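You operate a simulated robot arm through the tools that you are given. There is no shell and no other tool.

Carry out the task below with a simulated two-armed robot. There is one attempt and no reset: what you move stays moved.

## Task
Turn heads one and three off, set flow to even, fill the two cans and raise the heads.
Fine: The two cans under the heads; both heads off before the fill. Nothing runs into the tray; the level, foam and cold knobs, the other numbered levers and the other cans stay.

It is judged by the outcome, as a careful person would: the job done as asked, and still so three seconds after it is handed in. It fails if anything else is knocked over, pushed out of place, dropped, spilled or broken.

## Robot
Two 7-joint arms with fingered hands on one trunk that stands fixed in place. Base frame: the origin is at the foot of the trunk, x ahead of it, y to its left, z up. Units: m, degrees, N and s.
The left shoulder is at [0.03, 0.119, 1.344], the right one opposite. Each reaches about 0.825 m from its shoulder. Payload 3.8 kg a hand.
The tool frame of a hand sits at the grasp point between the pads (the TCP): z along the fingers, y along the line on which they close. The tips reach 0.025 m beyond it. The gripper opens to 0.088 m; its body begins 0.029 m behind the TCP. The gripper is a hand of 4 fingers: y runs from the thumb to the fingers, the wrist lies at [-0.013, -0.106, -0.174] in the tool frame, and closing takes about 1.5 s.
Orientation is that of the tool frame in the base frame, as [roll, pitch, yaw] about the fixed x, y, z axes, in that order (R = Rz(yaw) Ry(pitch) Rx(roll)). With the fingers straight down and the wrist toward the robot, the tool's x, y and z point along [0, 1, 0], [1, 0, 0] and [0, 0, -1] of the base frame.

## Interface
- The arms move only by the tool apply_moves. It takes "left_increments", "right_increments" or both (then of equal length, played together; a hand with none holds still); each is a list of rows, each an object (a shift or turn left out is 0, a gripper value left out holds the last) with "turn": the turn, a rotation vector about the tool's x, y, z in degrees, a list of three; "slide": the shift along the tool's x, y, z in m, a list of three. In form: [{"turn": [rx, ry, rz], "slide": [dx, dy, dz]}, ...]. A call has 1 to 20 rows; each row shifts and turns the commanded pose from where the row before left it, along the tool's axes as they then stand. "left_grip" and "right_grip" are, for a hand that has rows, the closure in counts, from 0 (fully open) to 255 (shut), set as the call begins (left out, the last holds). Rows are played at 5 a second. More than 0.05 m and 8.6 degrees between two rows, or a gripper value outside its range, and nothing of the call is played. A pose out of reach is approached as far as the arm can. The call stops where the force on the tool passes 40 N (or 10 N more than at its start, if that is more) or the arm is blocked; 0.2 s more then pass. Each finger travels about 0.153 m/s and halts on what it meets, pressing with about 23 N; the grip force reading is that of the motor and also rises with nothing between the fingers. The clock runs only during rows and for 0.2 s after the last one: add rows that do not move to give the fingers time. It gives the time, the measured TCP pose, the force on the tool (base axes), the opening and the grip force at its end, in the units of the frame above (readings bear some noise), with the torque about the TCP (base axes, N m) and any sound that the robot's microphone picked up.
- Cameras (640 x 400 px; columns grow to the right, rows downward): "scene" is now at [0.0548, 0.025, 1.8925]; the picture's right is [0.44, -0.90, 0.00], its down [-0.66, -0.32, -0.68] and it looks along [0.61, 0.29, -0.74] (base axes); focal length 327 px, centre (320, 200). "left" rides on the left gripper at [-0.064, -0.083, -0.098] in its tool frame; the picture's right is [-0.62, -0.37, 0.69], its down [0.71, -0.63, 0.30] and it looks along [0.32, 0.68, 0.65] (tool axes); focal length 265 px, centre (320, 200). "right" rides on the right gripper at [0.064, -0.083, -0.098] in its tool frame; the picture's right is [-0.62, 0.37, -0.69], its down [-0.71, -0.63, 0.30] and it looks along [-0.32, 0.68, 0.65] (tool axes); focal length 265 px, centre (320, 200).
- snapshot(camera): a new picture of that camera. No time passes.
- move_column(by): moves the trunk up (or, below 0, down) by that many m; the arms and the scene camera ride with it, the base frame stays. It gives what a move gives, with no picture.
- curl_fingers(index, middle, ring, thumb_bend, thumb_turn, hand): sets how far each is bent, from 0 (flat) to 100 (curled in); at 30 the hand is open as for a grip, at 70 the pads meet at the TCP. One left out holds its place. A second passes; each finger stops where it meets its share of the squeeze, and holds until it gets a number again. A gripper value or a shape takes the hand back. It gives what a move gives, with no picture; readings hold the bend of each and the force on the fingers (four entries, about 0 where the hand has none), thumb and palm. thumb_turn goes from beside the hand (0) to across from the fingers (100), as for a grip.
- grasp_type(shape, hand): the hand has 4 fingers and takes this shape, open, in about a second: jaw (thumb against the fingers, like two jaws); tri (thumb and two fingers); tip (a fingertip pinch); poke (one finger out to press); point (the index stretched); flat (the hand flat); cup (the hand cupped); fist (a fist). The gripper value then closes the fingers along that shape, each until it touches; the sizes above hold for jaw. It gives what a move gives, with no picture.
- turn_head(pan, tilt): turns the head with the scene camera to pan (to the left, within 120 degrees either way) and tilt (down, from -29 to 69), counted from straight ahead of the robot. It gives what a move gives.
- measure_at(camera, pixels): for up to 12 pixels [column, row] of the newest picture of that camera ("zoom" is the newest enlarged one), the place [x, y, z] in the base frame of the surface seen there, good to about 0.002 m, but the place of the scene camera against the robot may be out by one fixed shift of up to 0.012 m in any direction. No time passes.
- close_up(camera, box): a new picture of the part [left, top, right, bottom] of that camera's present view, enlarged. No time passes.
- close_job(): hands the job in; it is judged then, once.

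Open the grippers and draw the arms clear of the work before you hand the job in, unless the task says otherwise.

The tools are called by a JSON object that holds its "fn" and its "kwargs". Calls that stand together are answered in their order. apply_moves: Moves the arms, as the interface text tells. Its arguments: {"type":"object","properties":{"left_increments":{"type":"array","items":{"type":"object","properties":{"turn":{"type":"array","items":{"type":"number"}},"slide":{"type":"array","items":{"type":"number"}}}}},"left_grip":{"type":"number"},"right_increments":{"type":"array","items":{"type":"object","properties":{"turn":{"type":"array","items":{"type":"number"}},"slide":{"type":"array","items":{"type":"number"}}}}},"right_grip":{"type":"number"}},"required":[]} The other tools are called the same way: move_column (by) moves the trunk up or down; grasp_type (shape, hand) gives the hand a shape; curl_fingers (index, middle, ring, thumb_bend, thumb_turn, hand) moves the fingers one by one; turn_head (pan, tilt) turns the head that bears the scene camera; snapshot (camera) takes a picture; measure_at (camera, pixels) gives the place of the surface under pixels of a picture; close_up (camera, box) takes an enlarged picture of a part of a camera's view; close_job () hands the job in.

At the start:

```text
time: 0.0
left_ee_pos: [0.3934, 0.3728, 1.5962]
left_ee_rot: [-180.0, 0.0, 90.0]
left_contact_force: [-0.3, 0.0, 0.5]
left_ft_torque: [0.0, 0.02, 0.01]
left_gripper_width: 0.0875
left_grasp_force: 0.1
left_shape: jaw
left_bend: [30.0, 30.0, 30.0, 30.0, 98.0]
left_finger forces: [0.1, 0.0, 0.0, 0.0, 0.0, 0.0]
right_ee_pos: [0.5536, -0.0593, 1.6142]
right_ee_rot: [180.0, 0.1, 90.0]
right_contact_force: [0.0, 0.3, -0.8]
right_ft_torque: [0.02, 0.02, -0.01]
right_gripper_width: 0.0875
right_grasp_force: 0.1
right_shape: jaw
right_bend: [30.0, 30.0, 30.0, 30.0, 98.0]
right_finger forces: [0.1, 0.0, 0.0, 0.0, 0.1, 0.1]
trunk travel left (down, up): [-0.5, 0.09]
head pan, tilt (commanded): [25.8, 47.5]
```

scene: 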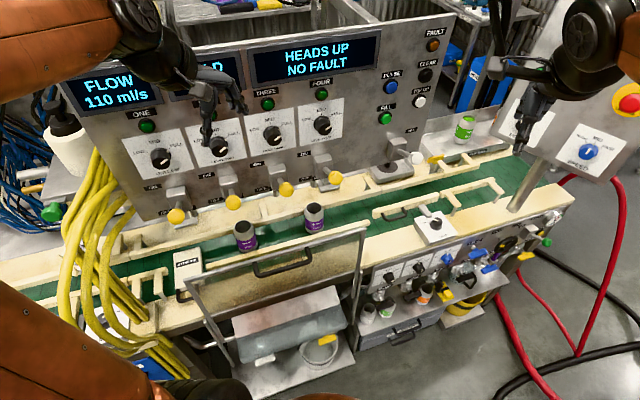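
right: 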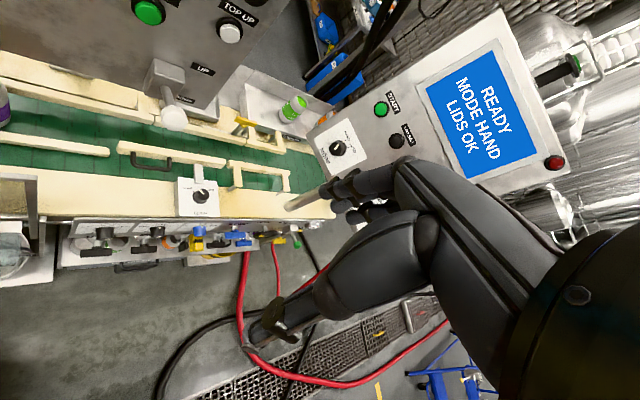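
left: 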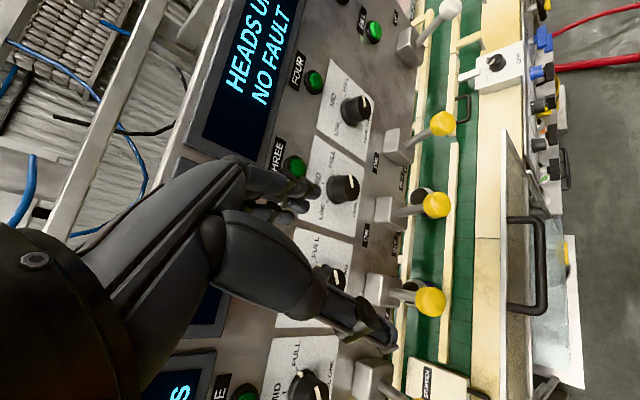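

The scene shows a can filler panel with heads ONE..FOUR, yellow levers, knobs, displays. I'll take enlarged pictures to read the labels before doing anything.

{"fn": "close_up", "kwargs": {"camera": "scene", "box": [60, 30, 260, 155]}}

{"fn": "close_up", "kwargs": {"camera": "scene", "box": [240, 20, 460, 157]}}

{"fn": "close_up", "kwargs": {"camera": "scene", "box": [130, 140, 370, 290]}}

{"fn": "close_up", "kwargs": {"camera": "scene", "box": [350, 140, 590, 330]}}

```text
3.20 times, centred on (160, 92) of scene
```

zoom: 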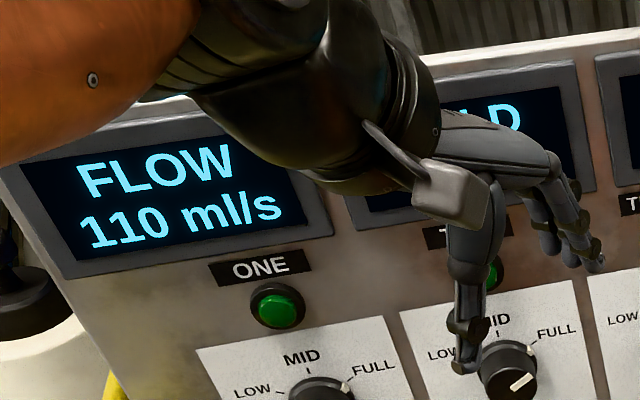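

```text
2.91 times, centred on (350, 88) of scene
```

zoom: 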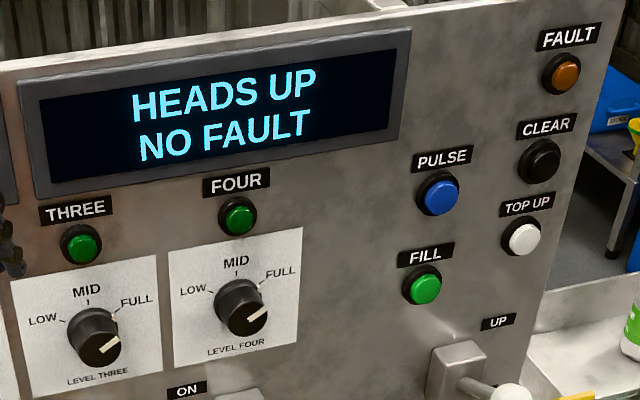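

```text
2.67 times, centred on (250, 215) of scene
```

zoom: 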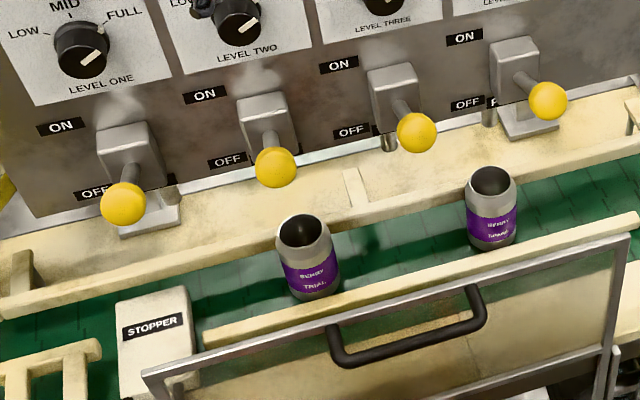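

```text
2.11 times, centred on (470, 235) of scene
```

zoom: 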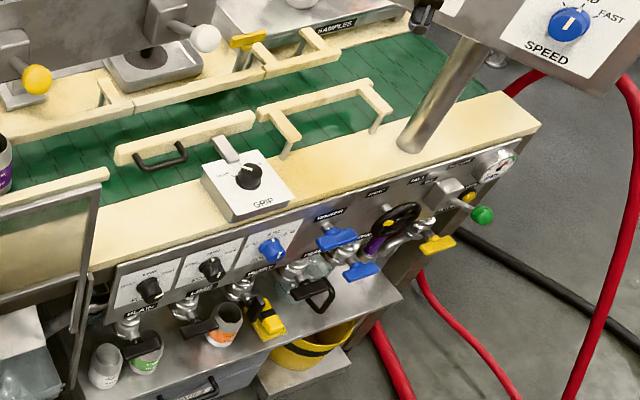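

I need to read the lower front panel, the UP/DOWN lever and the right console. I'll zoom further on these.

{"fn": "close_up", "kwargs": {"camera": "scene", "box": [355, 240, 475, 315]}}

{"fn": "close_up", "kwargs": {"camera": "scene", "box": [450, 200, 570, 275]}}

{"fn": "close_up", "kwargs": {"camera": "scene", "box": [360, 120, 480, 195]}}

{"fn": "close_up", "kwargs": {"camera": "scene", "box": [500, 70, 640, 200]}}

{"fn": "close_up", "kwargs": {"camera": "right", "box": [0, 0, 360, 260]}}

{"fn": "close_up", "kwargs": {"camera": "left", "box": [180, 0, 580, 400]}}

```text
5.33 times, centred on (415, 278) of scene
```

zoom: 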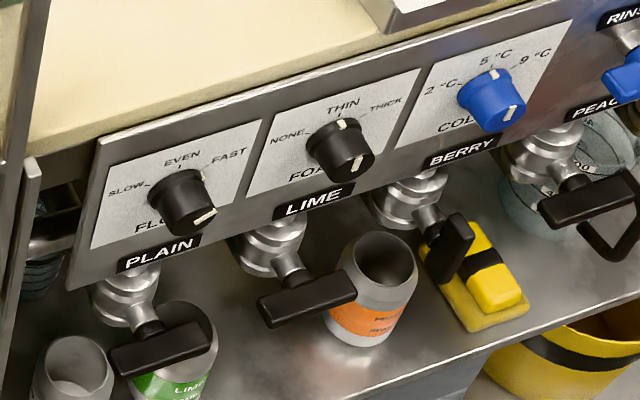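

```text
5.33 times, centred on (510, 238) of scene
```

zoom: 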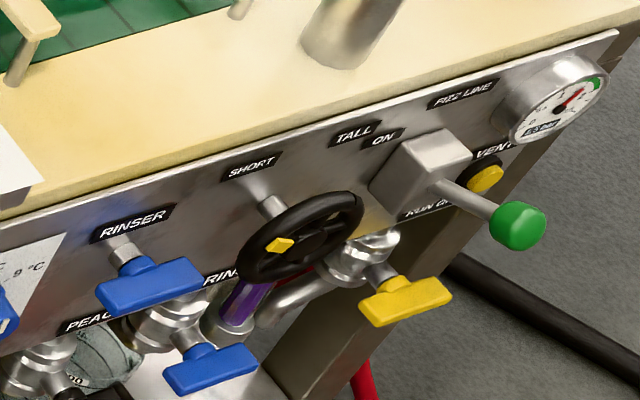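

```text
5.33 times, centred on (420, 158) of scene
```

zoom: 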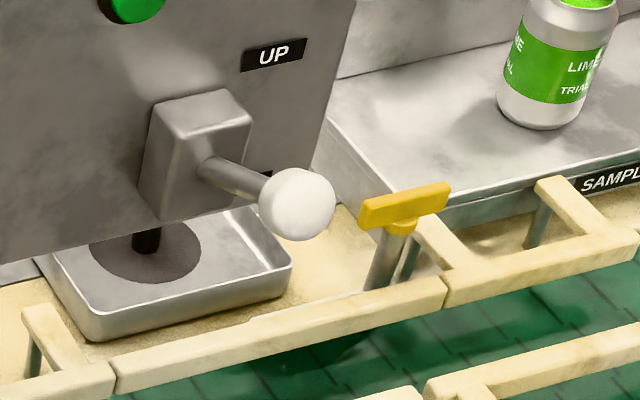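

```text
3.08 times, centred on (570, 135) of scene
```

zoom: 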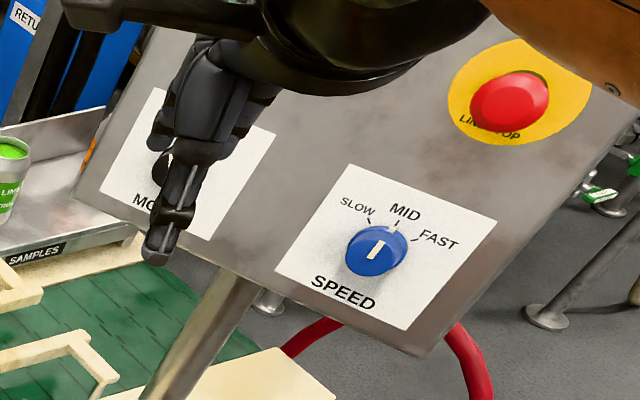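

```text
1.54 times, centred on (180, 130) of right
```

zoom: 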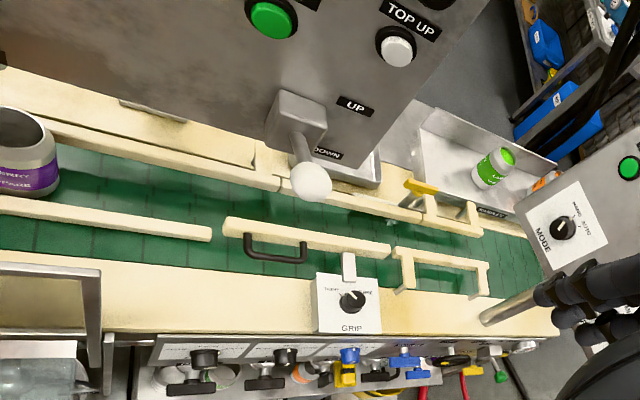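

```text
1.00 times, centred on (380, 200) of left (not enlarged: the box is as wide or as high as the picture)
```

zoom: 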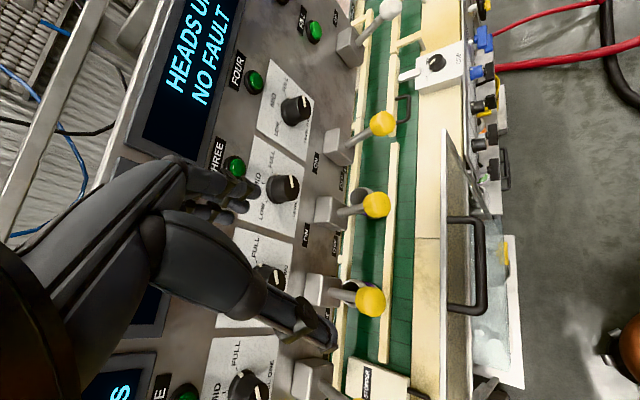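

I'll measure 3D positions: the yellow lever balls, white ball, lever boxes, cans, and key knobs and buttons.

{"fn": "snapshot", "kwargs": {"camera": "scene"}}

{"fn": "measure_at", "kwargs": {"camera": "scene", "pixels": [[176, 215], [233, 202], [286, 188], [335, 178], [417, 157], [175, 192], [228, 180], [278, 170], [325, 158], [392, 145], [148, 126], [385, 118]]}}

{"fn": "measure_at", "kwargs": {"camera": "scene", "pixels": [[245, 222], [245, 245], [314, 205], [314, 225], [160, 158], [218, 146], [272, 135], [322, 124], [387, 302], [418, 290], [436, 224], [389, 87]]}}

```text
taken
```

scene: 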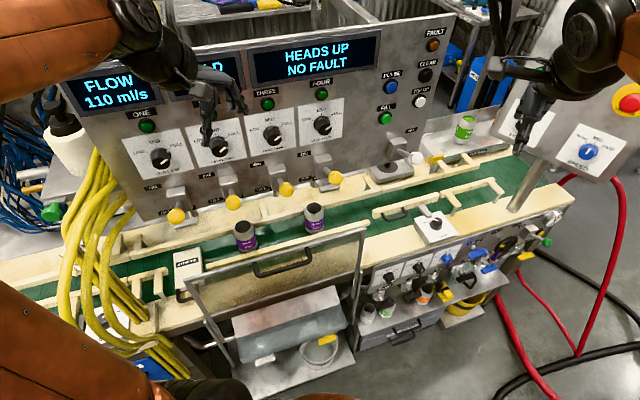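

```text
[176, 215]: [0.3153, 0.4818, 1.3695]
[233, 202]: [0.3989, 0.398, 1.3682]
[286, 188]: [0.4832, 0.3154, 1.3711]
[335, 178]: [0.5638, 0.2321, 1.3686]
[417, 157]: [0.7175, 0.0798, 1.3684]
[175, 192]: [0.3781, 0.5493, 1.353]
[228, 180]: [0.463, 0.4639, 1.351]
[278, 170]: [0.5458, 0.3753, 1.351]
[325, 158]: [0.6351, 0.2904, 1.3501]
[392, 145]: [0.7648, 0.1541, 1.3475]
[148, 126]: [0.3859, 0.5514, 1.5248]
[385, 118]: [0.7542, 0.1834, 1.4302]
```

```text
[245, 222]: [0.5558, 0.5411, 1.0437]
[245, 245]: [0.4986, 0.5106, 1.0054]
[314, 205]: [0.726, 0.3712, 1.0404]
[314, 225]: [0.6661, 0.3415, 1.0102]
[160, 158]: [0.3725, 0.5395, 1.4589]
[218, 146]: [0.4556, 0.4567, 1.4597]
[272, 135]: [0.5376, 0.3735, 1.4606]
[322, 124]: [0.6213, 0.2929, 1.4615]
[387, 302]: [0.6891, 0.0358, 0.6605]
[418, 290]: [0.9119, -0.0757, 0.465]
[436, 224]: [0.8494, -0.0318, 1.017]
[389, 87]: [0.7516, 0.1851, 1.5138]
```

Levers and knobs lie on a panel turned about 45° to the base. I'll look closely at the lever geometry with a close-up and measure several points on lever one, lever four and the white lever.

{"fn": "close_up", "kwargs": {"camera": "scene", "box": [140, 160, 220, 230]}}

{"fn": "measure_at", "kwargs": {"camera": "scene", "pixels": [[390, 278], [392, 282], [386, 286], [418, 269], [447, 255], [371, 290], [433, 242], [176, 209], [176, 220], [168, 215], [184, 215], [178, 200]]}}

{"fn": "close_up", "kwargs": {"camera": "scene", "box": [370, 130, 450, 190]}}

{"fn": "measure_at", "kwargs": {"camera": "zoom", "pixels": [[376, 216], [376, 180], [376, 250], [340, 216], [410, 216], [270, 180], [300, 195], [170, 130], [220, 110], [150, 190], [130, 240], [210, 165]]}}

```text
5.71 times, centred on (180, 195) of scene
```

zoom: 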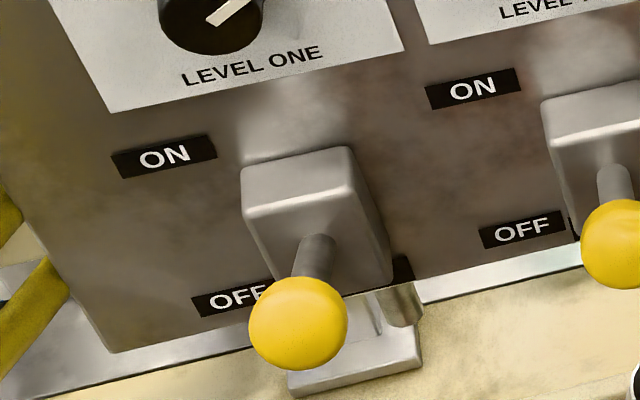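

```text
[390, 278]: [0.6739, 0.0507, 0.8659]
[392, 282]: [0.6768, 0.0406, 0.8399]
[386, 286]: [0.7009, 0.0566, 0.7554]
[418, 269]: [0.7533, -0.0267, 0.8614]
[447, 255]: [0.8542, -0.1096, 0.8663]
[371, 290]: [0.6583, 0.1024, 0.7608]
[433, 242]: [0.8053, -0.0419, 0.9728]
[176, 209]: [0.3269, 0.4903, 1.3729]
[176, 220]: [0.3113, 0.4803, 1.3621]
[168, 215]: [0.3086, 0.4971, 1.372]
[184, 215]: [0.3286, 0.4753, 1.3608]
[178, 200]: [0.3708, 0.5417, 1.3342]
```

```text
6.67 times, centred on (410, 160) of scene
```

zoom: 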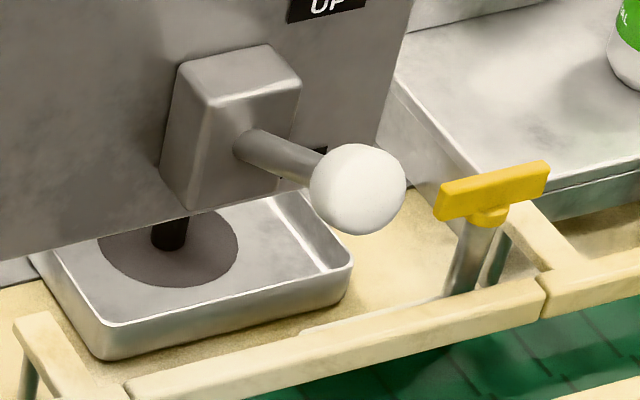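

```text
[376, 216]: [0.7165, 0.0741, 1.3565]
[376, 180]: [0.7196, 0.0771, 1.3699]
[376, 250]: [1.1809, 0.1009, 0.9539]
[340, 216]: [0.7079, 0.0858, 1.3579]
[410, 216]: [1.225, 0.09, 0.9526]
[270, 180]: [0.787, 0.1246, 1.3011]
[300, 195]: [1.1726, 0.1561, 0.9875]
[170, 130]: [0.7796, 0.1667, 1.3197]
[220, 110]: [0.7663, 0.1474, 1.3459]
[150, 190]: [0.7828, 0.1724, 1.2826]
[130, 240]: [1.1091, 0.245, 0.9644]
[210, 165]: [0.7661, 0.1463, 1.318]
```

The balls sit about 5 cm above the lever pivots, so all heads are ON and the head lever is UP. I'll cross-check the positions using the left hand camera against the scene camera to find the scene shift.

{"fn": "snapshot", "kwargs": {"camera": "left"}}

{"fn": "measure_at", "kwargs": {"camera": "left", "pixels": [[442, 123], [436, 204], [430, 302], [449, 8], [314, 82], [295, 167], [356, 110], [342, 188], [403, 140], [390, 213], [374, 31], [376, 290]]}}

{"fn": "measure_at", "kwargs": {"camera": "scene", "pixels": [[322, 94], [267, 104], [147, 126], [385, 118], [390, 87], [418, 101], [425, 75], [432, 45], [335, 178], [286, 189], [233, 202], [417, 158]]}}

```text
taken
```

left: 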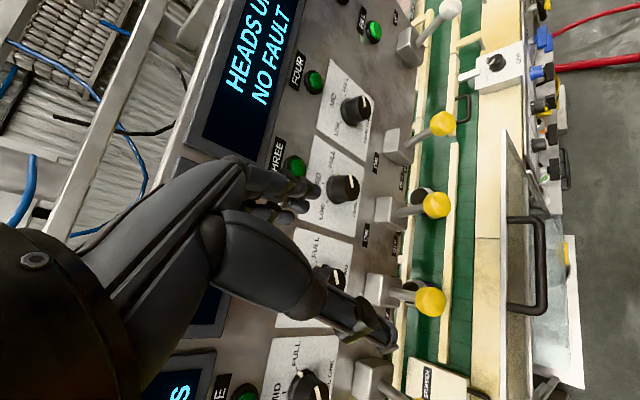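

```text
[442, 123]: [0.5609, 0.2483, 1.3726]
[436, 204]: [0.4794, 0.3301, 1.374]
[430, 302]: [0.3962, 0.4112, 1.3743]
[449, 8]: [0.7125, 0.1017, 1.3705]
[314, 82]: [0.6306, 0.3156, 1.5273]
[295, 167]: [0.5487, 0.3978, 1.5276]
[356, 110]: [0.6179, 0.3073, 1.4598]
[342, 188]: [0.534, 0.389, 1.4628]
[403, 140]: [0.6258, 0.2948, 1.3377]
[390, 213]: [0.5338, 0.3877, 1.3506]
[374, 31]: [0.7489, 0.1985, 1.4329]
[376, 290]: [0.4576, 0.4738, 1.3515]
```

```text
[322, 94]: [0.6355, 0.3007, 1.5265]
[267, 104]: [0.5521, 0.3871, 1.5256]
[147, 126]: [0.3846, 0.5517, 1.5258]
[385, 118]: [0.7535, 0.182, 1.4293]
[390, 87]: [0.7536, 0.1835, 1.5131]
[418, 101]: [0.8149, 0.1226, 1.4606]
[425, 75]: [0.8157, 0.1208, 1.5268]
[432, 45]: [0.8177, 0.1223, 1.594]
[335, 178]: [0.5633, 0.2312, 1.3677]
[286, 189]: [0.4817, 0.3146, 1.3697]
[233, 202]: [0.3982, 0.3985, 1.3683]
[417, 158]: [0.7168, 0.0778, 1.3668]
```

The left and scene readings differ by about (-0.004, +0.012, +0.002), so I'll use that as the scene correction. Next I'll measure the surroundings: guard, hoses, console, rail, stopper.

{"fn": "measure_at", "kwargs": {"camera": "scene", "pixels": [[190, 285], [360, 230], [280, 262], [250, 300], [75, 240], [110, 230], [95, 165], [130, 210], [186, 262], [40, 290], [5, 240], [150, 330]]}}

{"fn": "measure_at", "kwargs": {"camera": "scene", "pixels": [[500, 175], [589, 151], [629, 103], [520, 190], [610, 185], [436, 222], [385, 215], [330, 360], [450, 250], [545, 150], [560, 215], [360, 300]]}}

```text
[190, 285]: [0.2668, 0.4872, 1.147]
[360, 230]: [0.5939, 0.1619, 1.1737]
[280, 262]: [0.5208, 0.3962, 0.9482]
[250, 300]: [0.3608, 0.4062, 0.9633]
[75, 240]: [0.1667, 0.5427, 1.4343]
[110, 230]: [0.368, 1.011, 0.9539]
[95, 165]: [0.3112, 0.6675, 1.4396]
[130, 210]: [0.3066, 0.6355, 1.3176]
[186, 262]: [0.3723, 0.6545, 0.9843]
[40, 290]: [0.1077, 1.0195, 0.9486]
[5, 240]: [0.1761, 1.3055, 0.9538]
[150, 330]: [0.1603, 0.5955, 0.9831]
```

```text
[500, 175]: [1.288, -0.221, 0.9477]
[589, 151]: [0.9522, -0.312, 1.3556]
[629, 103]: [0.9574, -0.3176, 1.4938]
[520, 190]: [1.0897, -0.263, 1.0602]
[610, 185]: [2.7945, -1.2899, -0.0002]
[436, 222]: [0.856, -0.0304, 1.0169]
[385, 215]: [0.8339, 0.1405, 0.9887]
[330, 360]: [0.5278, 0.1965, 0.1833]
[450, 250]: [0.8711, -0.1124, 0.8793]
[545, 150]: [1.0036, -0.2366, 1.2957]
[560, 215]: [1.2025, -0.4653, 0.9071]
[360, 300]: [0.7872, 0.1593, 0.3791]
```

Hoses at (75,240)/(95,165) pass left of lever one (s≈-0.26). I'll pan the head left to see how the left elbow lies relative to these hoses.

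{"fn": "turn_head", "kwargs": {"pan": 75, "tilt": 45}}

{"fn": "snapshot", "kwargs": {"camera": "scene"}}

```text
time: 1.2
left_ee_pos: [0.393, 0.373, 1.5963]
left_ee_rot: [-180.0, 0.1, 90.0]
left_contact_force: [0.4, -0.4, -0.2]
left_ft_torque: [-0.03, 0.02, 0.0]
left_gripper_width: 0.0875
left_grasp_force: 0.0
left_shape: jaw
left_bend: [30.0, 30.0, 30.0, 30.0, 98.0]
left_finger forces: [0.0, 0.1, 0.0, 0.0, 0.0, 0.0]
right_ee_pos: [0.5544, -0.0594, 1.6126]
right_ee_rot: [179.9, 0.0, 90.0]
right_contact_force: [1.0, 0.0, 0.0]
right_ft_torque: [0.01, 0.0, -0.01]
right_gripper_width: 0.0877
right_grasp_force: 0.1
right_shape: jaw
right_bend: [30.0, 30.0, 30.0, 30.0, 98.0]
right_finger forces: [0.1, 0.0, 0.0, 0.0, 0.1, 0.0]
trunk travel left (down, up): [-0.5, 0.09]
head pan, tilt (commanded): [75.0, 45.0]
```

```text
taken
```

scene: 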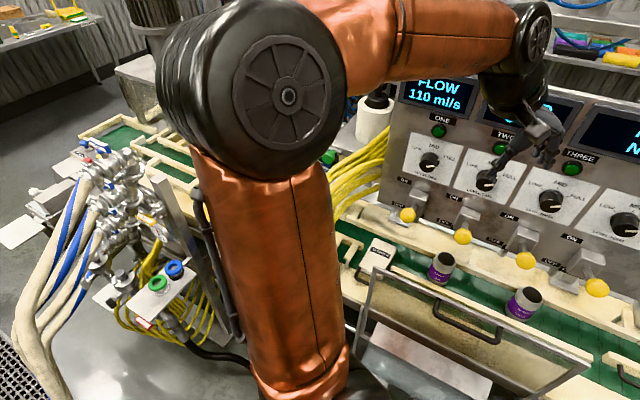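

The left elbow sits high above the hoses. I'll measure the elbow, forearm and hoses from this view.

{"fn": "measure_at", "kwargs": {"camera": "scene", "pixels": [[287, 96], [240, 50], [270, 300], [370, 175], [345, 200], [355, 165], [375, 150], [405, 50], [175, 270], [160, 285], [420, 50], [200, 200]]}}

{"fn": "close_up", "kwargs": {"camera": "scene", "box": [320, 60, 480, 160]}}

```text
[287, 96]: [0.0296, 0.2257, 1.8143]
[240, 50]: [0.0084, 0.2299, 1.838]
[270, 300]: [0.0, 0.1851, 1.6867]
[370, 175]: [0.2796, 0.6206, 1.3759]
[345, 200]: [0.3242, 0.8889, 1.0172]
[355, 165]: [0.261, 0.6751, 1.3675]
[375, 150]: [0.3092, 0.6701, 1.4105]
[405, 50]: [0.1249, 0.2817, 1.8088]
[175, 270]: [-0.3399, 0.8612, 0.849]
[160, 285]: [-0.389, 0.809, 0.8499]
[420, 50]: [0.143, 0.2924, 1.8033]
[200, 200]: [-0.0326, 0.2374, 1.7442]
```

```text
4.00 times, centred on (400, 110) of scene
```

zoom: 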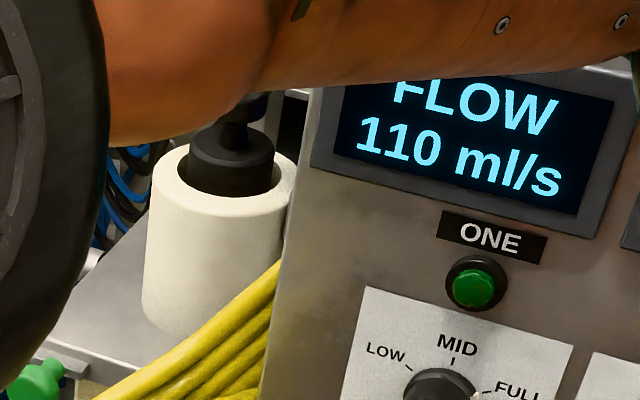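

Elbow is up high at (0.03,0.23,1.81), above the hoses; good. I'll turn the head back to face the panel, and start by yawing the left hand 45° to face the panel while drawing back.

{"fn": "turn_head", "kwargs": {"pan": 48, "tilt": 42}}

{"fn": "apply_moves", "kwargs": {"left_increments": [{"slide": [0, -0.04, 0]}, {"slide": [0, -0.04, 0]}, {"turn": [0, 0, -7.5]}, {"turn": [0, 0, -7.5]}, {"turn": [0, 0, -7.5]}, {"turn": [0, 0, -7.5]}, {"turn": [0, 0, -7.5]}, {"turn": [0, 0, -7.5]}], "left_grip": 255}}

{"fn": "snapshot", "kwargs": {"camera": "scene"}}

```text
time: 2.1
left_ee_pos: [0.3923, 0.3729, 1.5963]
left_ee_rot: [-180.0, -0.1, 90.1]
left_contact_force: [-0.6, -0.1, 0.2]
left_ft_torque: [0.01, 0.0, 0.01]
left_gripper_width: 0.0879
left_grasp_force: 0.0
left_shape: jaw
left_bend: [30.0, 30.0, 30.0, 30.0, 98.0]
left_finger forces: [0.0, 0.0, 0.0, 0.0, 0.0, 0.0]
right_ee_pos: [0.5539, -0.0586, 1.613]
right_ee_rot: [180.0, -0.1, 90.1]
right_contact_force: [0.1, 0.7, 0.0]
right_ft_torque: [0.0, -0.01, -0.02]
right_gripper_width: 0.0874
right_grasp_force: 0.1
right_shape: jaw
right_bend: [30.0, 30.0, 30.0, 30.0, 98.0]
right_finger forces: [0.0, 0.0, 0.0, 0.0, 0.1, 0.1]
trunk travel left (down, up): [-0.5, 0.09]
head pan, tilt (commanded): [48.0, 42.0]
```

```text
time: 3.9
left_ee_pos: [0.3116, 0.3718, 1.5952]
left_ee_rot: [180.0, 0.0, 135.1]
left_contact_force: [0.4, 0.1, 0.1]
left_ft_torque: [-0.01, 0.01, 0.02]
left_gripper_width: 0.0001
left_grasp_force: 23.7
left_shape: jaw
left_bend: [70.0, 70.0, 70.0, 38.0, 100.0]
left_finger forces: [0.1, 0.0, 0.1, 0.0, 0.0, 0.0]
right_ee_pos: [0.5541, -0.0595, 1.6139]
right_ee_rot: [-180.0, 0.0, 90.0]
right_contact_force: [-0.3, -1.0, 0.2]
right_ft_torque: [-0.03, 0.01, 0.01]
right_gripper_width: 0.0875
right_grasp_force: 0.0
right_shape: jaw
right_bend: [30.0, 30.0, 30.0, 30.0, 98.0]
right_finger forces: [0.0, 0.0, 0.0, 0.0, 0.0, 0.0]
trunk travel left (down, up): [-0.5, 0.09]
head pan, tilt (commanded): [48.0, 42.0]
```

```text
taken
```

scene: 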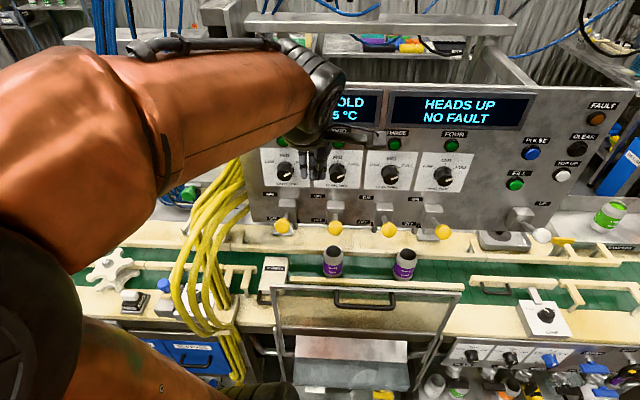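

Yaw is right (135°). Nothing lies under either hand, so I'll lower the trunk 0.2 m to give the left arm a better working range for the levers.

{"fn": "move_column", "kwargs": {"by": -0.2}}

{"fn": "snapshot", "kwargs": {"camera": "scene"}}

{"fn": "snapshot", "kwargs": {"camera": "left"}}

```text
time: 6.0
left_ee_pos: [0.3136, 0.3727, 1.3961]
left_ee_rot: [-179.9, 0.0, 134.9]
left_contact_force: [-1.3, -0.8, -0.3]
left_ft_torque: [-0.02, -0.01, -0.01]
left_gripper_width: 0.0
left_grasp_force: 23.5
left_shape: jaw
left_bend: [70.0, 70.0, 70.0, 38.0, 100.0]
left_finger forces: [0.0, 0.0, 0.0, 0.0, 0.1, 0.0]
right_ee_pos: [0.5539, -0.0595, 1.4137]
right_ee_rot: [-180.0, 0.0, 90.0]
right_contact_force: [-0.3, -0.4, -0.5]
right_ft_torque: [-0.01, -0.01, 0.0]
right_gripper_width: 0.0875
right_grasp_force: 0.1
right_shape: jaw
right_bend: [30.0, 30.0, 30.0, 30.0, 98.0]
right_finger forces: [0.0, 0.1, 0.1, 0.0, 0.0, 0.1]
trunk travel left (down, up): [-0.3, 0.29]
head pan, tilt (commanded): [48.0, 42.0]
```

```text
taken
```

scene: 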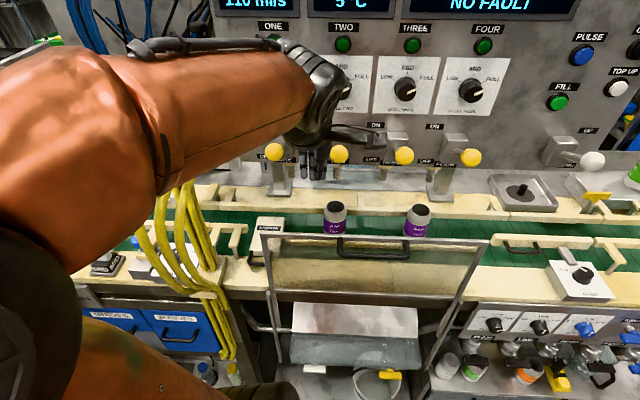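

```text
taken
```

left: 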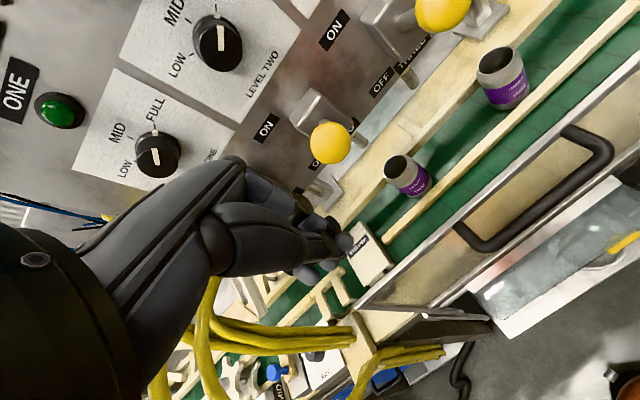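

The view is now more frontal. I'll zoom on the levers and on the lower FLOW knob to read their settings.

{"fn": "close_up", "kwargs": {"camera": "scene", "box": [250, 100, 410, 200]}}

{"fn": "close_up", "kwargs": {"camera": "scene", "box": [380, 110, 640, 220]}}

{"fn": "close_up", "kwargs": {"camera": "scene", "box": [450, 295, 630, 395]}}

{"fn": "close_up", "kwargs": {"camera": "left", "box": [0, 0, 400, 250]}}

```text
4.00 times, centred on (330, 150) of scene
```

zoom: 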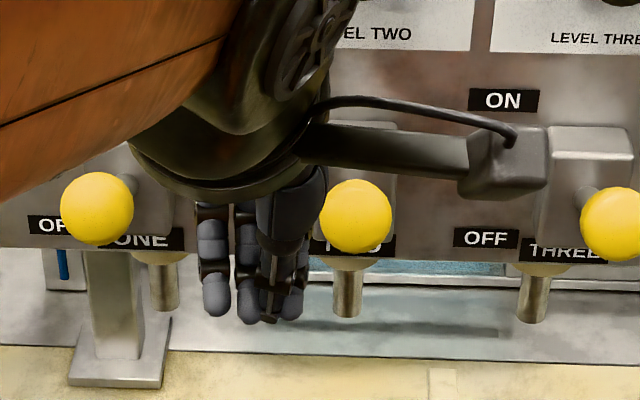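

```text
2.46 times, centred on (510, 165) of scene
```

zoom: 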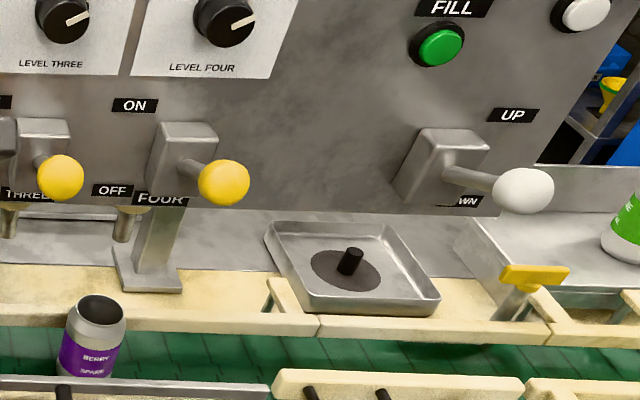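

```text
3.56 times, centred on (540, 345) of scene
```

zoom: 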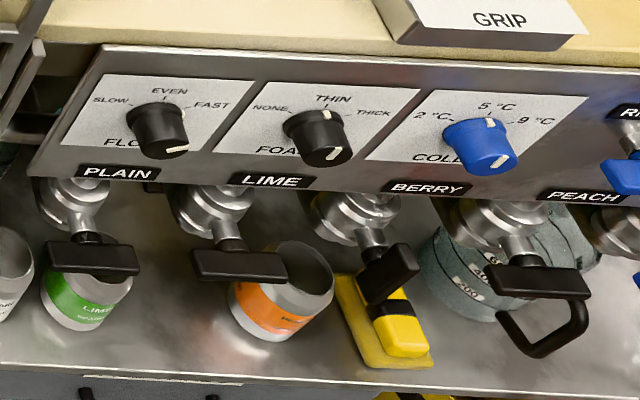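

```text
1.60 times, centred on (200, 125) of left
```

zoom: 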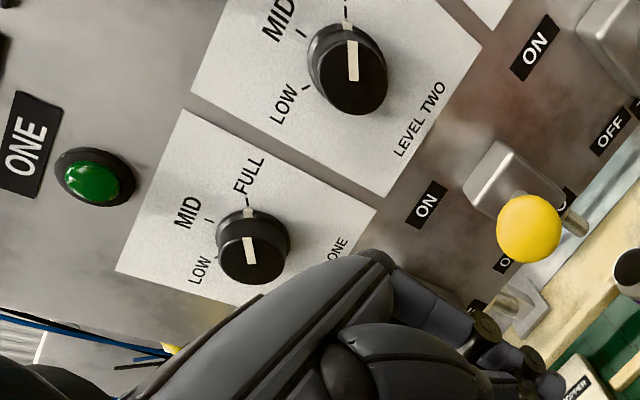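

All four yellow levers and the white lever are up (ON / UP); FLOW points at FAST. I'll raise the left hand, move it across to lever one's column (s=-0.132) and tilt it 40° forward.

{"fn": "apply_moves", "kwargs": {"left_increments": [{"slide": [0, 0, -0.045]}, {"slide": [0.045, 0, 0]}, {"slide": [0.045, 0, 0]}, {"turn": [-8, 0, 0]}, {"turn": [-8, 0, 0]}, {"turn": [-8, 0, 0]}, {"turn": [-8, 0, 0]}, {"turn": [-8, 0, 0]}, {}]}}

{"fn": "snapshot", "kwargs": {"camera": "scene"}}

{"fn": "snapshot", "kwargs": {"camera": "left"}}

```text
time: 8.1
left_ee_pos: [0.2485, 0.4367, 1.4396]
left_ee_rot: [140.0, 0.0, 135.0]
left_contact_force: [0.4, -0.6, -1.2]
left_ft_torque: [0.01, -0.01, 0.0]
left_gripper_width: 0.0
left_grasp_force: 23.6
left_shape: jaw
left_bend: [70.0, 70.0, 70.0, 38.0, 100.0]
left_finger forces: [0.0, 0.0, 0.0, 0.1, 0.1, 0.1]
right_ee_pos: [0.5537, -0.0585, 1.4141]
right_ee_rot: [179.9, 0.1, 90.0]
right_contact_force: [-0.6, 0.0, -0.2]
right_ft_torque: [-0.01, 0.05, 0.05]
right_gripper_width: 0.0873
right_grasp_force: 0.0
right_shape: jaw
right_bend: [30.0, 30.0, 30.0, 30.0, 98.0]
right_finger forces: [0.1, 0.0, 0.1, 0.0, 0.1, 0.1]
trunk travel left (down, up): [-0.3, 0.29]
head pan, tilt (commanded): [48.0, 42.0]
```

```text
taken
```

scene: 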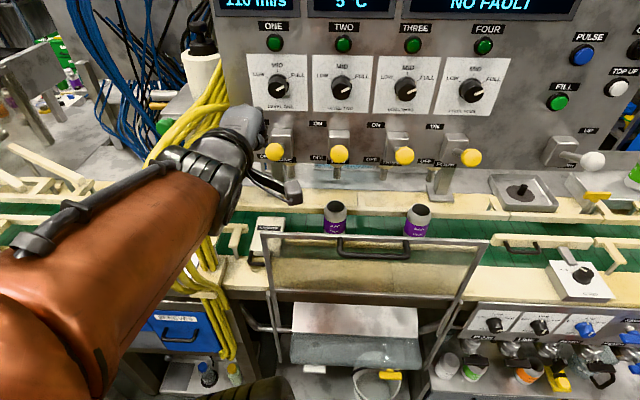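

```text
taken
```

left: 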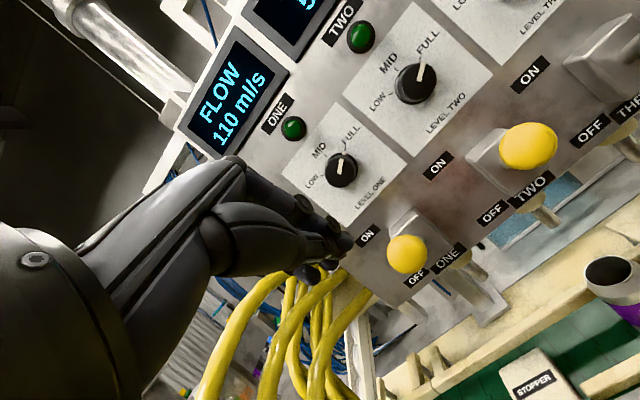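

The closed fingers are near (335,250) in the left picture and ball one at (407,254). I'll measure ball one, its surrounds and the hoses from the left camera.

{"fn": "measure_at", "kwargs": {"camera": "left", "pixels": [[407, 254], [410, 228], [437, 232], [372, 296], [320, 290], [250, 320], [350, 240], [342, 170], [528, 146], [334, 262], [505, 150], [366, 235]]}}

{"fn": "close_up", "kwargs": {"camera": "left", "box": [240, 140, 480, 320]}}

```text
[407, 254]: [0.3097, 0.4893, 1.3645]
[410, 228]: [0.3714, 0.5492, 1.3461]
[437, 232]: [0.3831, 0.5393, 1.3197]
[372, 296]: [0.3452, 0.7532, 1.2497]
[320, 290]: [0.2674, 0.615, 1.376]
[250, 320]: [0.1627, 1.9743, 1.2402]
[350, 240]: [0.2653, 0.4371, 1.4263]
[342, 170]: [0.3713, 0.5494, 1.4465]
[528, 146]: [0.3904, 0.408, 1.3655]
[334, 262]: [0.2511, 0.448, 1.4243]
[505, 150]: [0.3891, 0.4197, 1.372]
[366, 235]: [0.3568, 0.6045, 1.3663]
```

```text
2.22 times, centred on (360, 230) of left
```

zoom: 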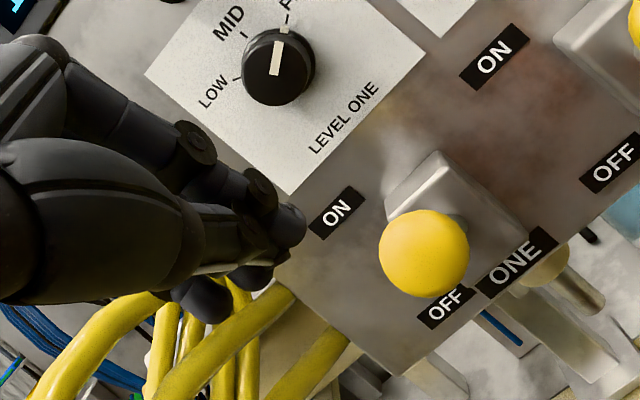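

Ball-one centre is at (0.318,0.504,1.357). I'll move the closed fingers forward 7 cm so they're above the ball, and check before pressing.

{"fn": "apply_moves", "kwargs": {"left_increments": [{"slide": [0, 0.0268, 0.0225]}, {"slide": [0, 0.0268, 0.0225]}, {}]}}

{"fn": "snapshot", "kwargs": {"camera": "left"}}

{"fn": "close_up", "kwargs": {"camera": "scene", "box": [200, 90, 360, 190]}}

```text
time: 8.8
left_ee_pos: [0.2976, 0.4842, 1.4411]
left_ee_rot: [139.8, 0.0, 135.1]
left_contact_force: [-0.6, -0.8, 0.3]
left_ft_torque: [-0.02, 0.0, -0.03]
left_gripper_width: 0.0
left_grasp_force: 22.8
left_shape: jaw
left_bend: [70.0, 70.0, 70.0, 38.0, 100.0]
left_finger forces: [0.0, 0.1, 0.0, 0.0, 0.0, 0.1]
right_ee_pos: [0.5524, -0.0608, 1.4147]
right_ee_rot: [-180.0, 0.0, 90.0]
right_contact_force: [0.4, 0.2, 0.2]
right_ft_torque: [0.0, -0.04, 0.01]
right_gripper_width: 0.0877
right_grasp_force: 0.0
right_shape: jaw
right_bend: [30.0, 30.0, 30.0, 30.0, 98.0]
right_finger forces: [0.1, 0.0, 0.0, 0.0, 0.0, 0.1]
trunk travel left (down, up): [-0.3, 0.29]
head pan, tilt (commanded): [48.0, 42.0]
```

```text
taken
```

left: 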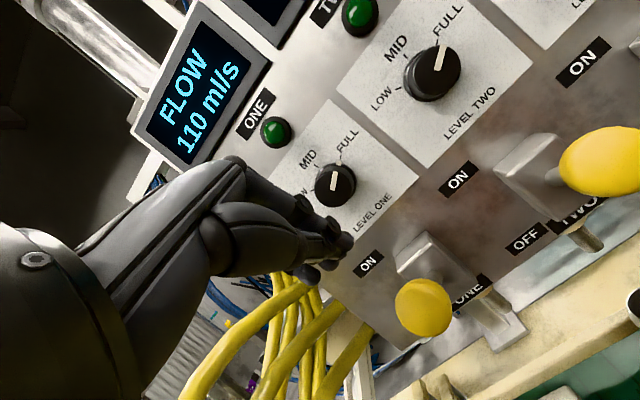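

```text
4.00 times, centred on (280, 140) of scene
```

zoom: 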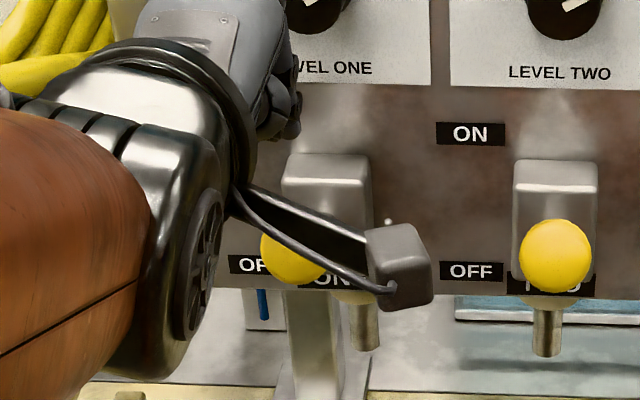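

The fingers are above ball one. I'll measure fingertip points from the left picture (345,240), (300,205), (318,228) to check clearance to the LEVEL ONE knob.

{"fn": "measure_at", "kwargs": {"camera": "left", "pixels": [[345, 240], [300, 205], [318, 228], [330, 262], [310, 272], [335, 185], [423, 305]]}}

{"fn": "close_up", "kwargs": {"camera": "left", "box": [240, 160, 480, 360]}}

```text
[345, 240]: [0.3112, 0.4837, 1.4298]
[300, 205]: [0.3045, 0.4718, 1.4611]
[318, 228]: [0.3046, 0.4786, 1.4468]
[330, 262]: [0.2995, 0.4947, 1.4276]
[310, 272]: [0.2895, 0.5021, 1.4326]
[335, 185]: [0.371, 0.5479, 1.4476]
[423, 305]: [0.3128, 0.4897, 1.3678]
```

```text
2.00 times, centred on (360, 260) of left
```

zoom: 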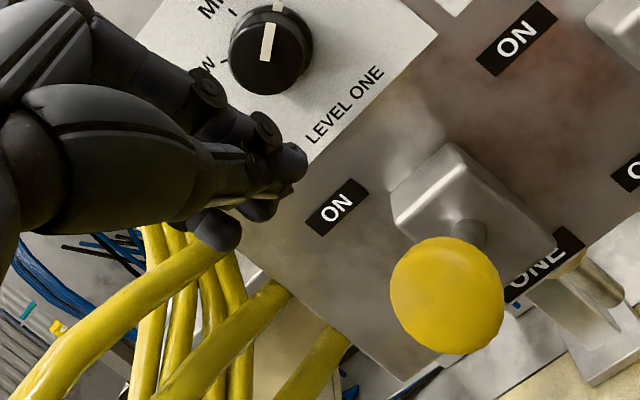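

Fingertips span s=-0.12 to -0.15 at d≈0.565, right over ball one (s=-0.132). I'll press down in small steps, watching the force.

{"fn": "apply_moves", "kwargs": {"left_increments": [{"slide": [0, -0.0039, 0.0124]}, {"slide": [0, -0.0077, 0.0092]}, {"slide": [0, -0.0077, 0.0092]}, {"slide": [0, -0.0077, 0.0092]}, {"slide": [0, -0.0077, 0.0092]}, {"slide": [0, -0.0064, 0.0077]}, {"slide": [0, -0.0064, 0.0077]}]}}

{"fn": "snapshot", "kwargs": {"camera": "left"}}

{"fn": "close_up", "kwargs": {"camera": "scene", "box": [200, 90, 360, 190]}}

```text
time: 10.4
left_ee_pos: [0.3025, 0.4891, 1.3603]
left_ee_rot: [140.0, 0.0, 135.0]
left_contact_force: [-0.1, -0.6, 0.2]
left_ft_torque: [0.02, 0.0, 0.01]
left_gripper_width: 0.0002
left_grasp_force: 23.2
left_shape: jaw
left_bend: [70.0, 70.0, 70.0, 38.0, 100.0]
left_finger forces: [0.1, 0.1, 0.0, 0.1, 0.1, 0.1]
right_ee_pos: [0.5539, -0.059, 1.4139]
right_ee_rot: [180.0, 0.0, 90.0]
right_contact_force: [0.0, 0.9, -0.4]
right_ft_torque: [-0.03, 0.01, 0.01]
right_gripper_width: 0.0873
right_grasp_force: 0.2
right_shape: jaw
right_bend: [30.0, 30.0, 30.0, 30.0, 98.0]
right_finger forces: [0.0, 0.1, 0.0, 0.1, 0.1, 0.1]
trunk travel left (down, up): [-0.3, 0.29]
head pan, tilt (commanded): [48.0, 42.0]
```

```text
taken
```

left: 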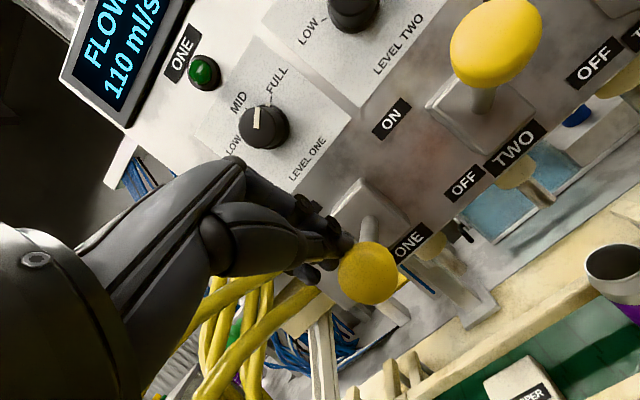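

```text
4.00 times, centred on (280, 140) of scene
```

zoom: 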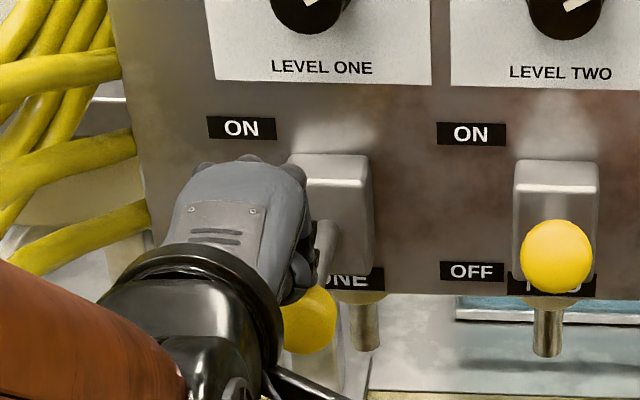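

Lever one is moving down with the fingers, with little force. I'll measure where the ball is now.

{"fn": "measure_at", "kwargs": {"camera": "left", "pixels": [[375, 278], [390, 282], [368, 225], [345, 245], [320, 278]]}}

{"fn": "close_up", "kwargs": {"camera": "left", "box": [240, 160, 480, 340]}}

```text
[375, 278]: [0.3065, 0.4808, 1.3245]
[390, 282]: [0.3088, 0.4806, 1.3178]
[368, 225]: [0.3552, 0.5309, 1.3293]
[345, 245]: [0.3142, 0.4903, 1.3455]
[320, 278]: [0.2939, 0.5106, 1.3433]
```

```text
2.22 times, centred on (360, 250) of left
```

zoom: 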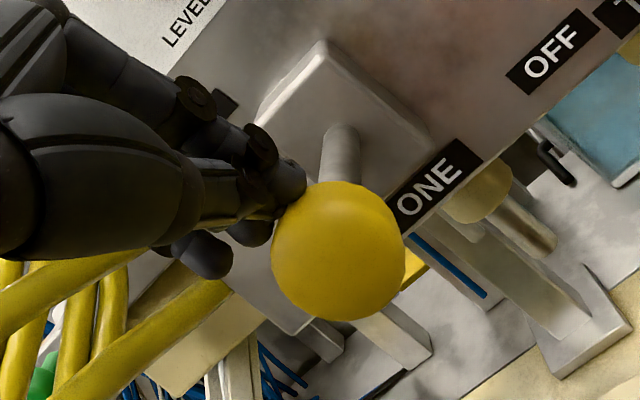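

The ball is at about z=1.318, mid-travel. I'll continue pressing down another ~4.5 cm in small steps.

{"fn": "apply_moves", "kwargs": {"left_increments": [{"slide": [0, -0.0064, 0.0077]}, {"slide": [0, -0.0064, 0.0077]}, {"slide": [0, -0.0051, 0.0061]}, {"slide": [0, -0.0051, 0.0061]}, {"slide": [0, -0.0051, 0.0061]}, {}]}}

{"fn": "snapshot", "kwargs": {"camera": "left"}}

{"fn": "close_up", "kwargs": {"camera": "scene", "box": [200, 90, 360, 190]}}

```text
time: 11.8
left_ee_pos: [0.304, 0.4906, 1.3199]
left_ee_rot: [140.0, -0.1, 135.2]
left_contact_force: [-1.3, 0.2, 4.3]
left_ft_torque: [0.05, -0.02, -0.02]
left_gripper_width: 0.0
left_grasp_force: 22.9
left_shape: jaw
left_bend: [70.0, 70.0, 70.0, 39.0, 100.0]
left_finger forces: [0.0, 0.0, 0.0, 0.1, 0.0, 0.1]
left hand out of reach, approached as far as the arm can: row 5
right_ee_pos: [0.5541, -0.0602, 1.4148]
right_ee_rot: [-180.0, 0.1, 89.9]
right_contact_force: [-0.2, 0.2, 0.3]
right_ft_torque: [0.0, -0.02, -0.04]
right_gripper_width: 0.0875
right_grasp_force: 0.0
right_shape: jaw
right_bend: [30.0, 30.0, 30.0, 30.0, 98.0]
right_finger forces: [0.1, 0.1, 0.1, 0.1, 0.0, 0.0]
trunk travel left (down, up): [-0.3, 0.29]
head pan, tilt (commanded): [48.0, 42.0]
```

```text
taken
```

left: 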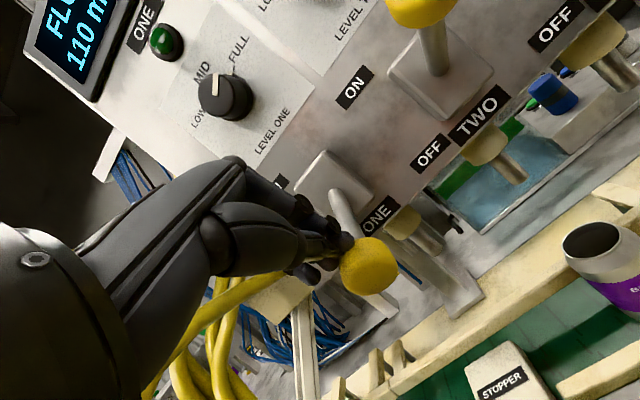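

```text
4.00 times, centred on (280, 140) of scene
```

zoom: 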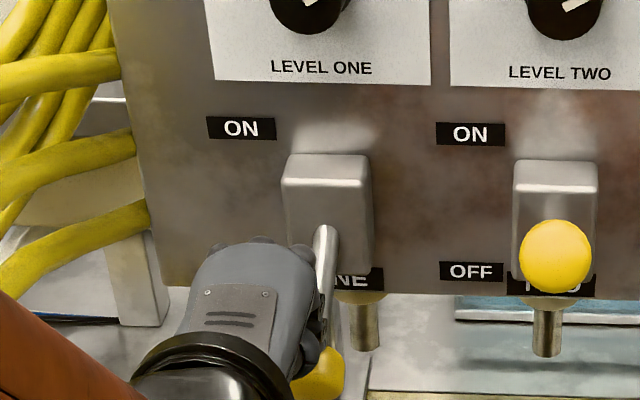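

The arm neared its limit on the last row. I'll measure the ball and the lever shaft to see whether lever one is fully down.

{"fn": "measure_at", "kwargs": {"camera": "left", "pixels": [[378, 268], [370, 280], [342, 205], [350, 228], [345, 243]]}}

{"fn": "close_up", "kwargs": {"camera": "left", "box": [240, 140, 480, 320]}}

```text
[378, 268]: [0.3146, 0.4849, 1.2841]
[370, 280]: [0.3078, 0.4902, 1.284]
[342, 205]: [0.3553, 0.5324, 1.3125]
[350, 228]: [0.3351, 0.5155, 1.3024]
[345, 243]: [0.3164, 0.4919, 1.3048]
```

```text
2.22 times, centred on (360, 230) of left
```

zoom: 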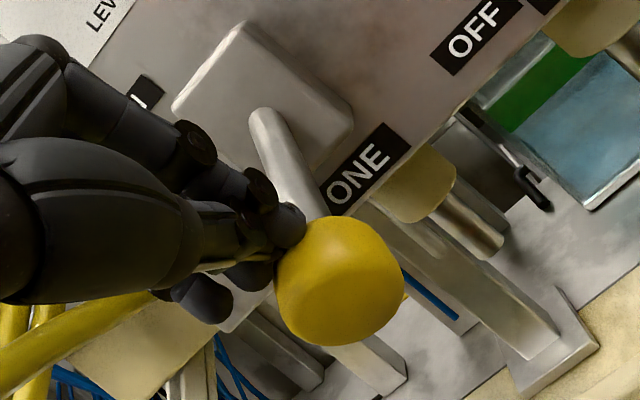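

The ball is at z≈1.277, close to the mirrored OFF position (~1.272). I'll lift the hand slightly to see where the lever settles by itself.

{"fn": "apply_moves", "kwargs": {"left_increments": [{"slide": [0, 0.0128, -0.0153]}, {"slide": [0, 0.0128, -0.0153]}, {}]}}

{"fn": "snapshot", "kwargs": {"camera": "left"}}

{"fn": "snapshot", "kwargs": {"camera": "scene"}}

```text
time: 12.7
left_ee_pos: [0.3049, 0.4907, 1.3568]
left_ee_rot: [140.1, 0.0, 135.0]
left_contact_force: [-0.3, 0.0, 0.0]
left_ft_torque: [-0.02, 0.01, 0.02]
left_gripper_width: 0.0002
left_grasp_force: 23.4
left_shape: jaw
left_bend: [70.0, 70.0, 70.0, 39.0, 100.0]
left_finger forces: [0.1, 0.0, 0.0, 0.0, 0.0, 0.0]
right_ee_pos: [0.5526, -0.0602, 1.4132]
right_ee_rot: [-180.0, 0.0, 90.0]
right_contact_force: [-0.1, -0.3, 0.3]
right_ft_torque: [-0.04, 0.01, 0.0]
right_gripper_width: 0.0878
right_grasp_force: 0.1
right_shape: jaw
right_bend: [30.0, 30.0, 30.0, 30.0, 98.0]
right_finger forces: [0.1, 0.0, 0.0, 0.1, 0.0, 0.0]
trunk travel left (down, up): [-0.3, 0.29]
head pan, tilt (commanded): [48.0, 42.0]
```

```text
taken
```

left: 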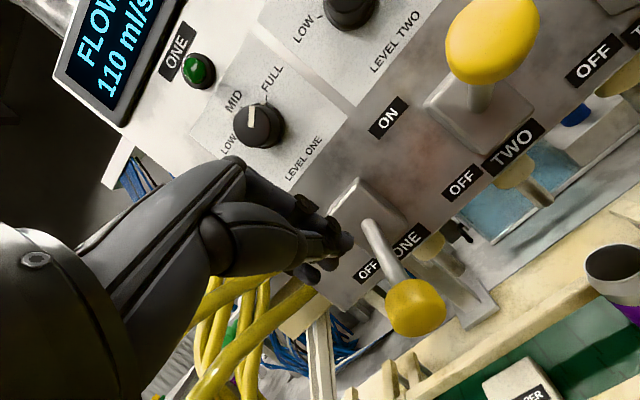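

```text
taken
```

scene: 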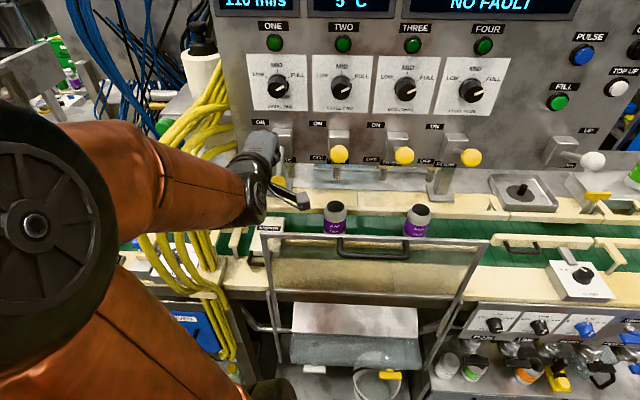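

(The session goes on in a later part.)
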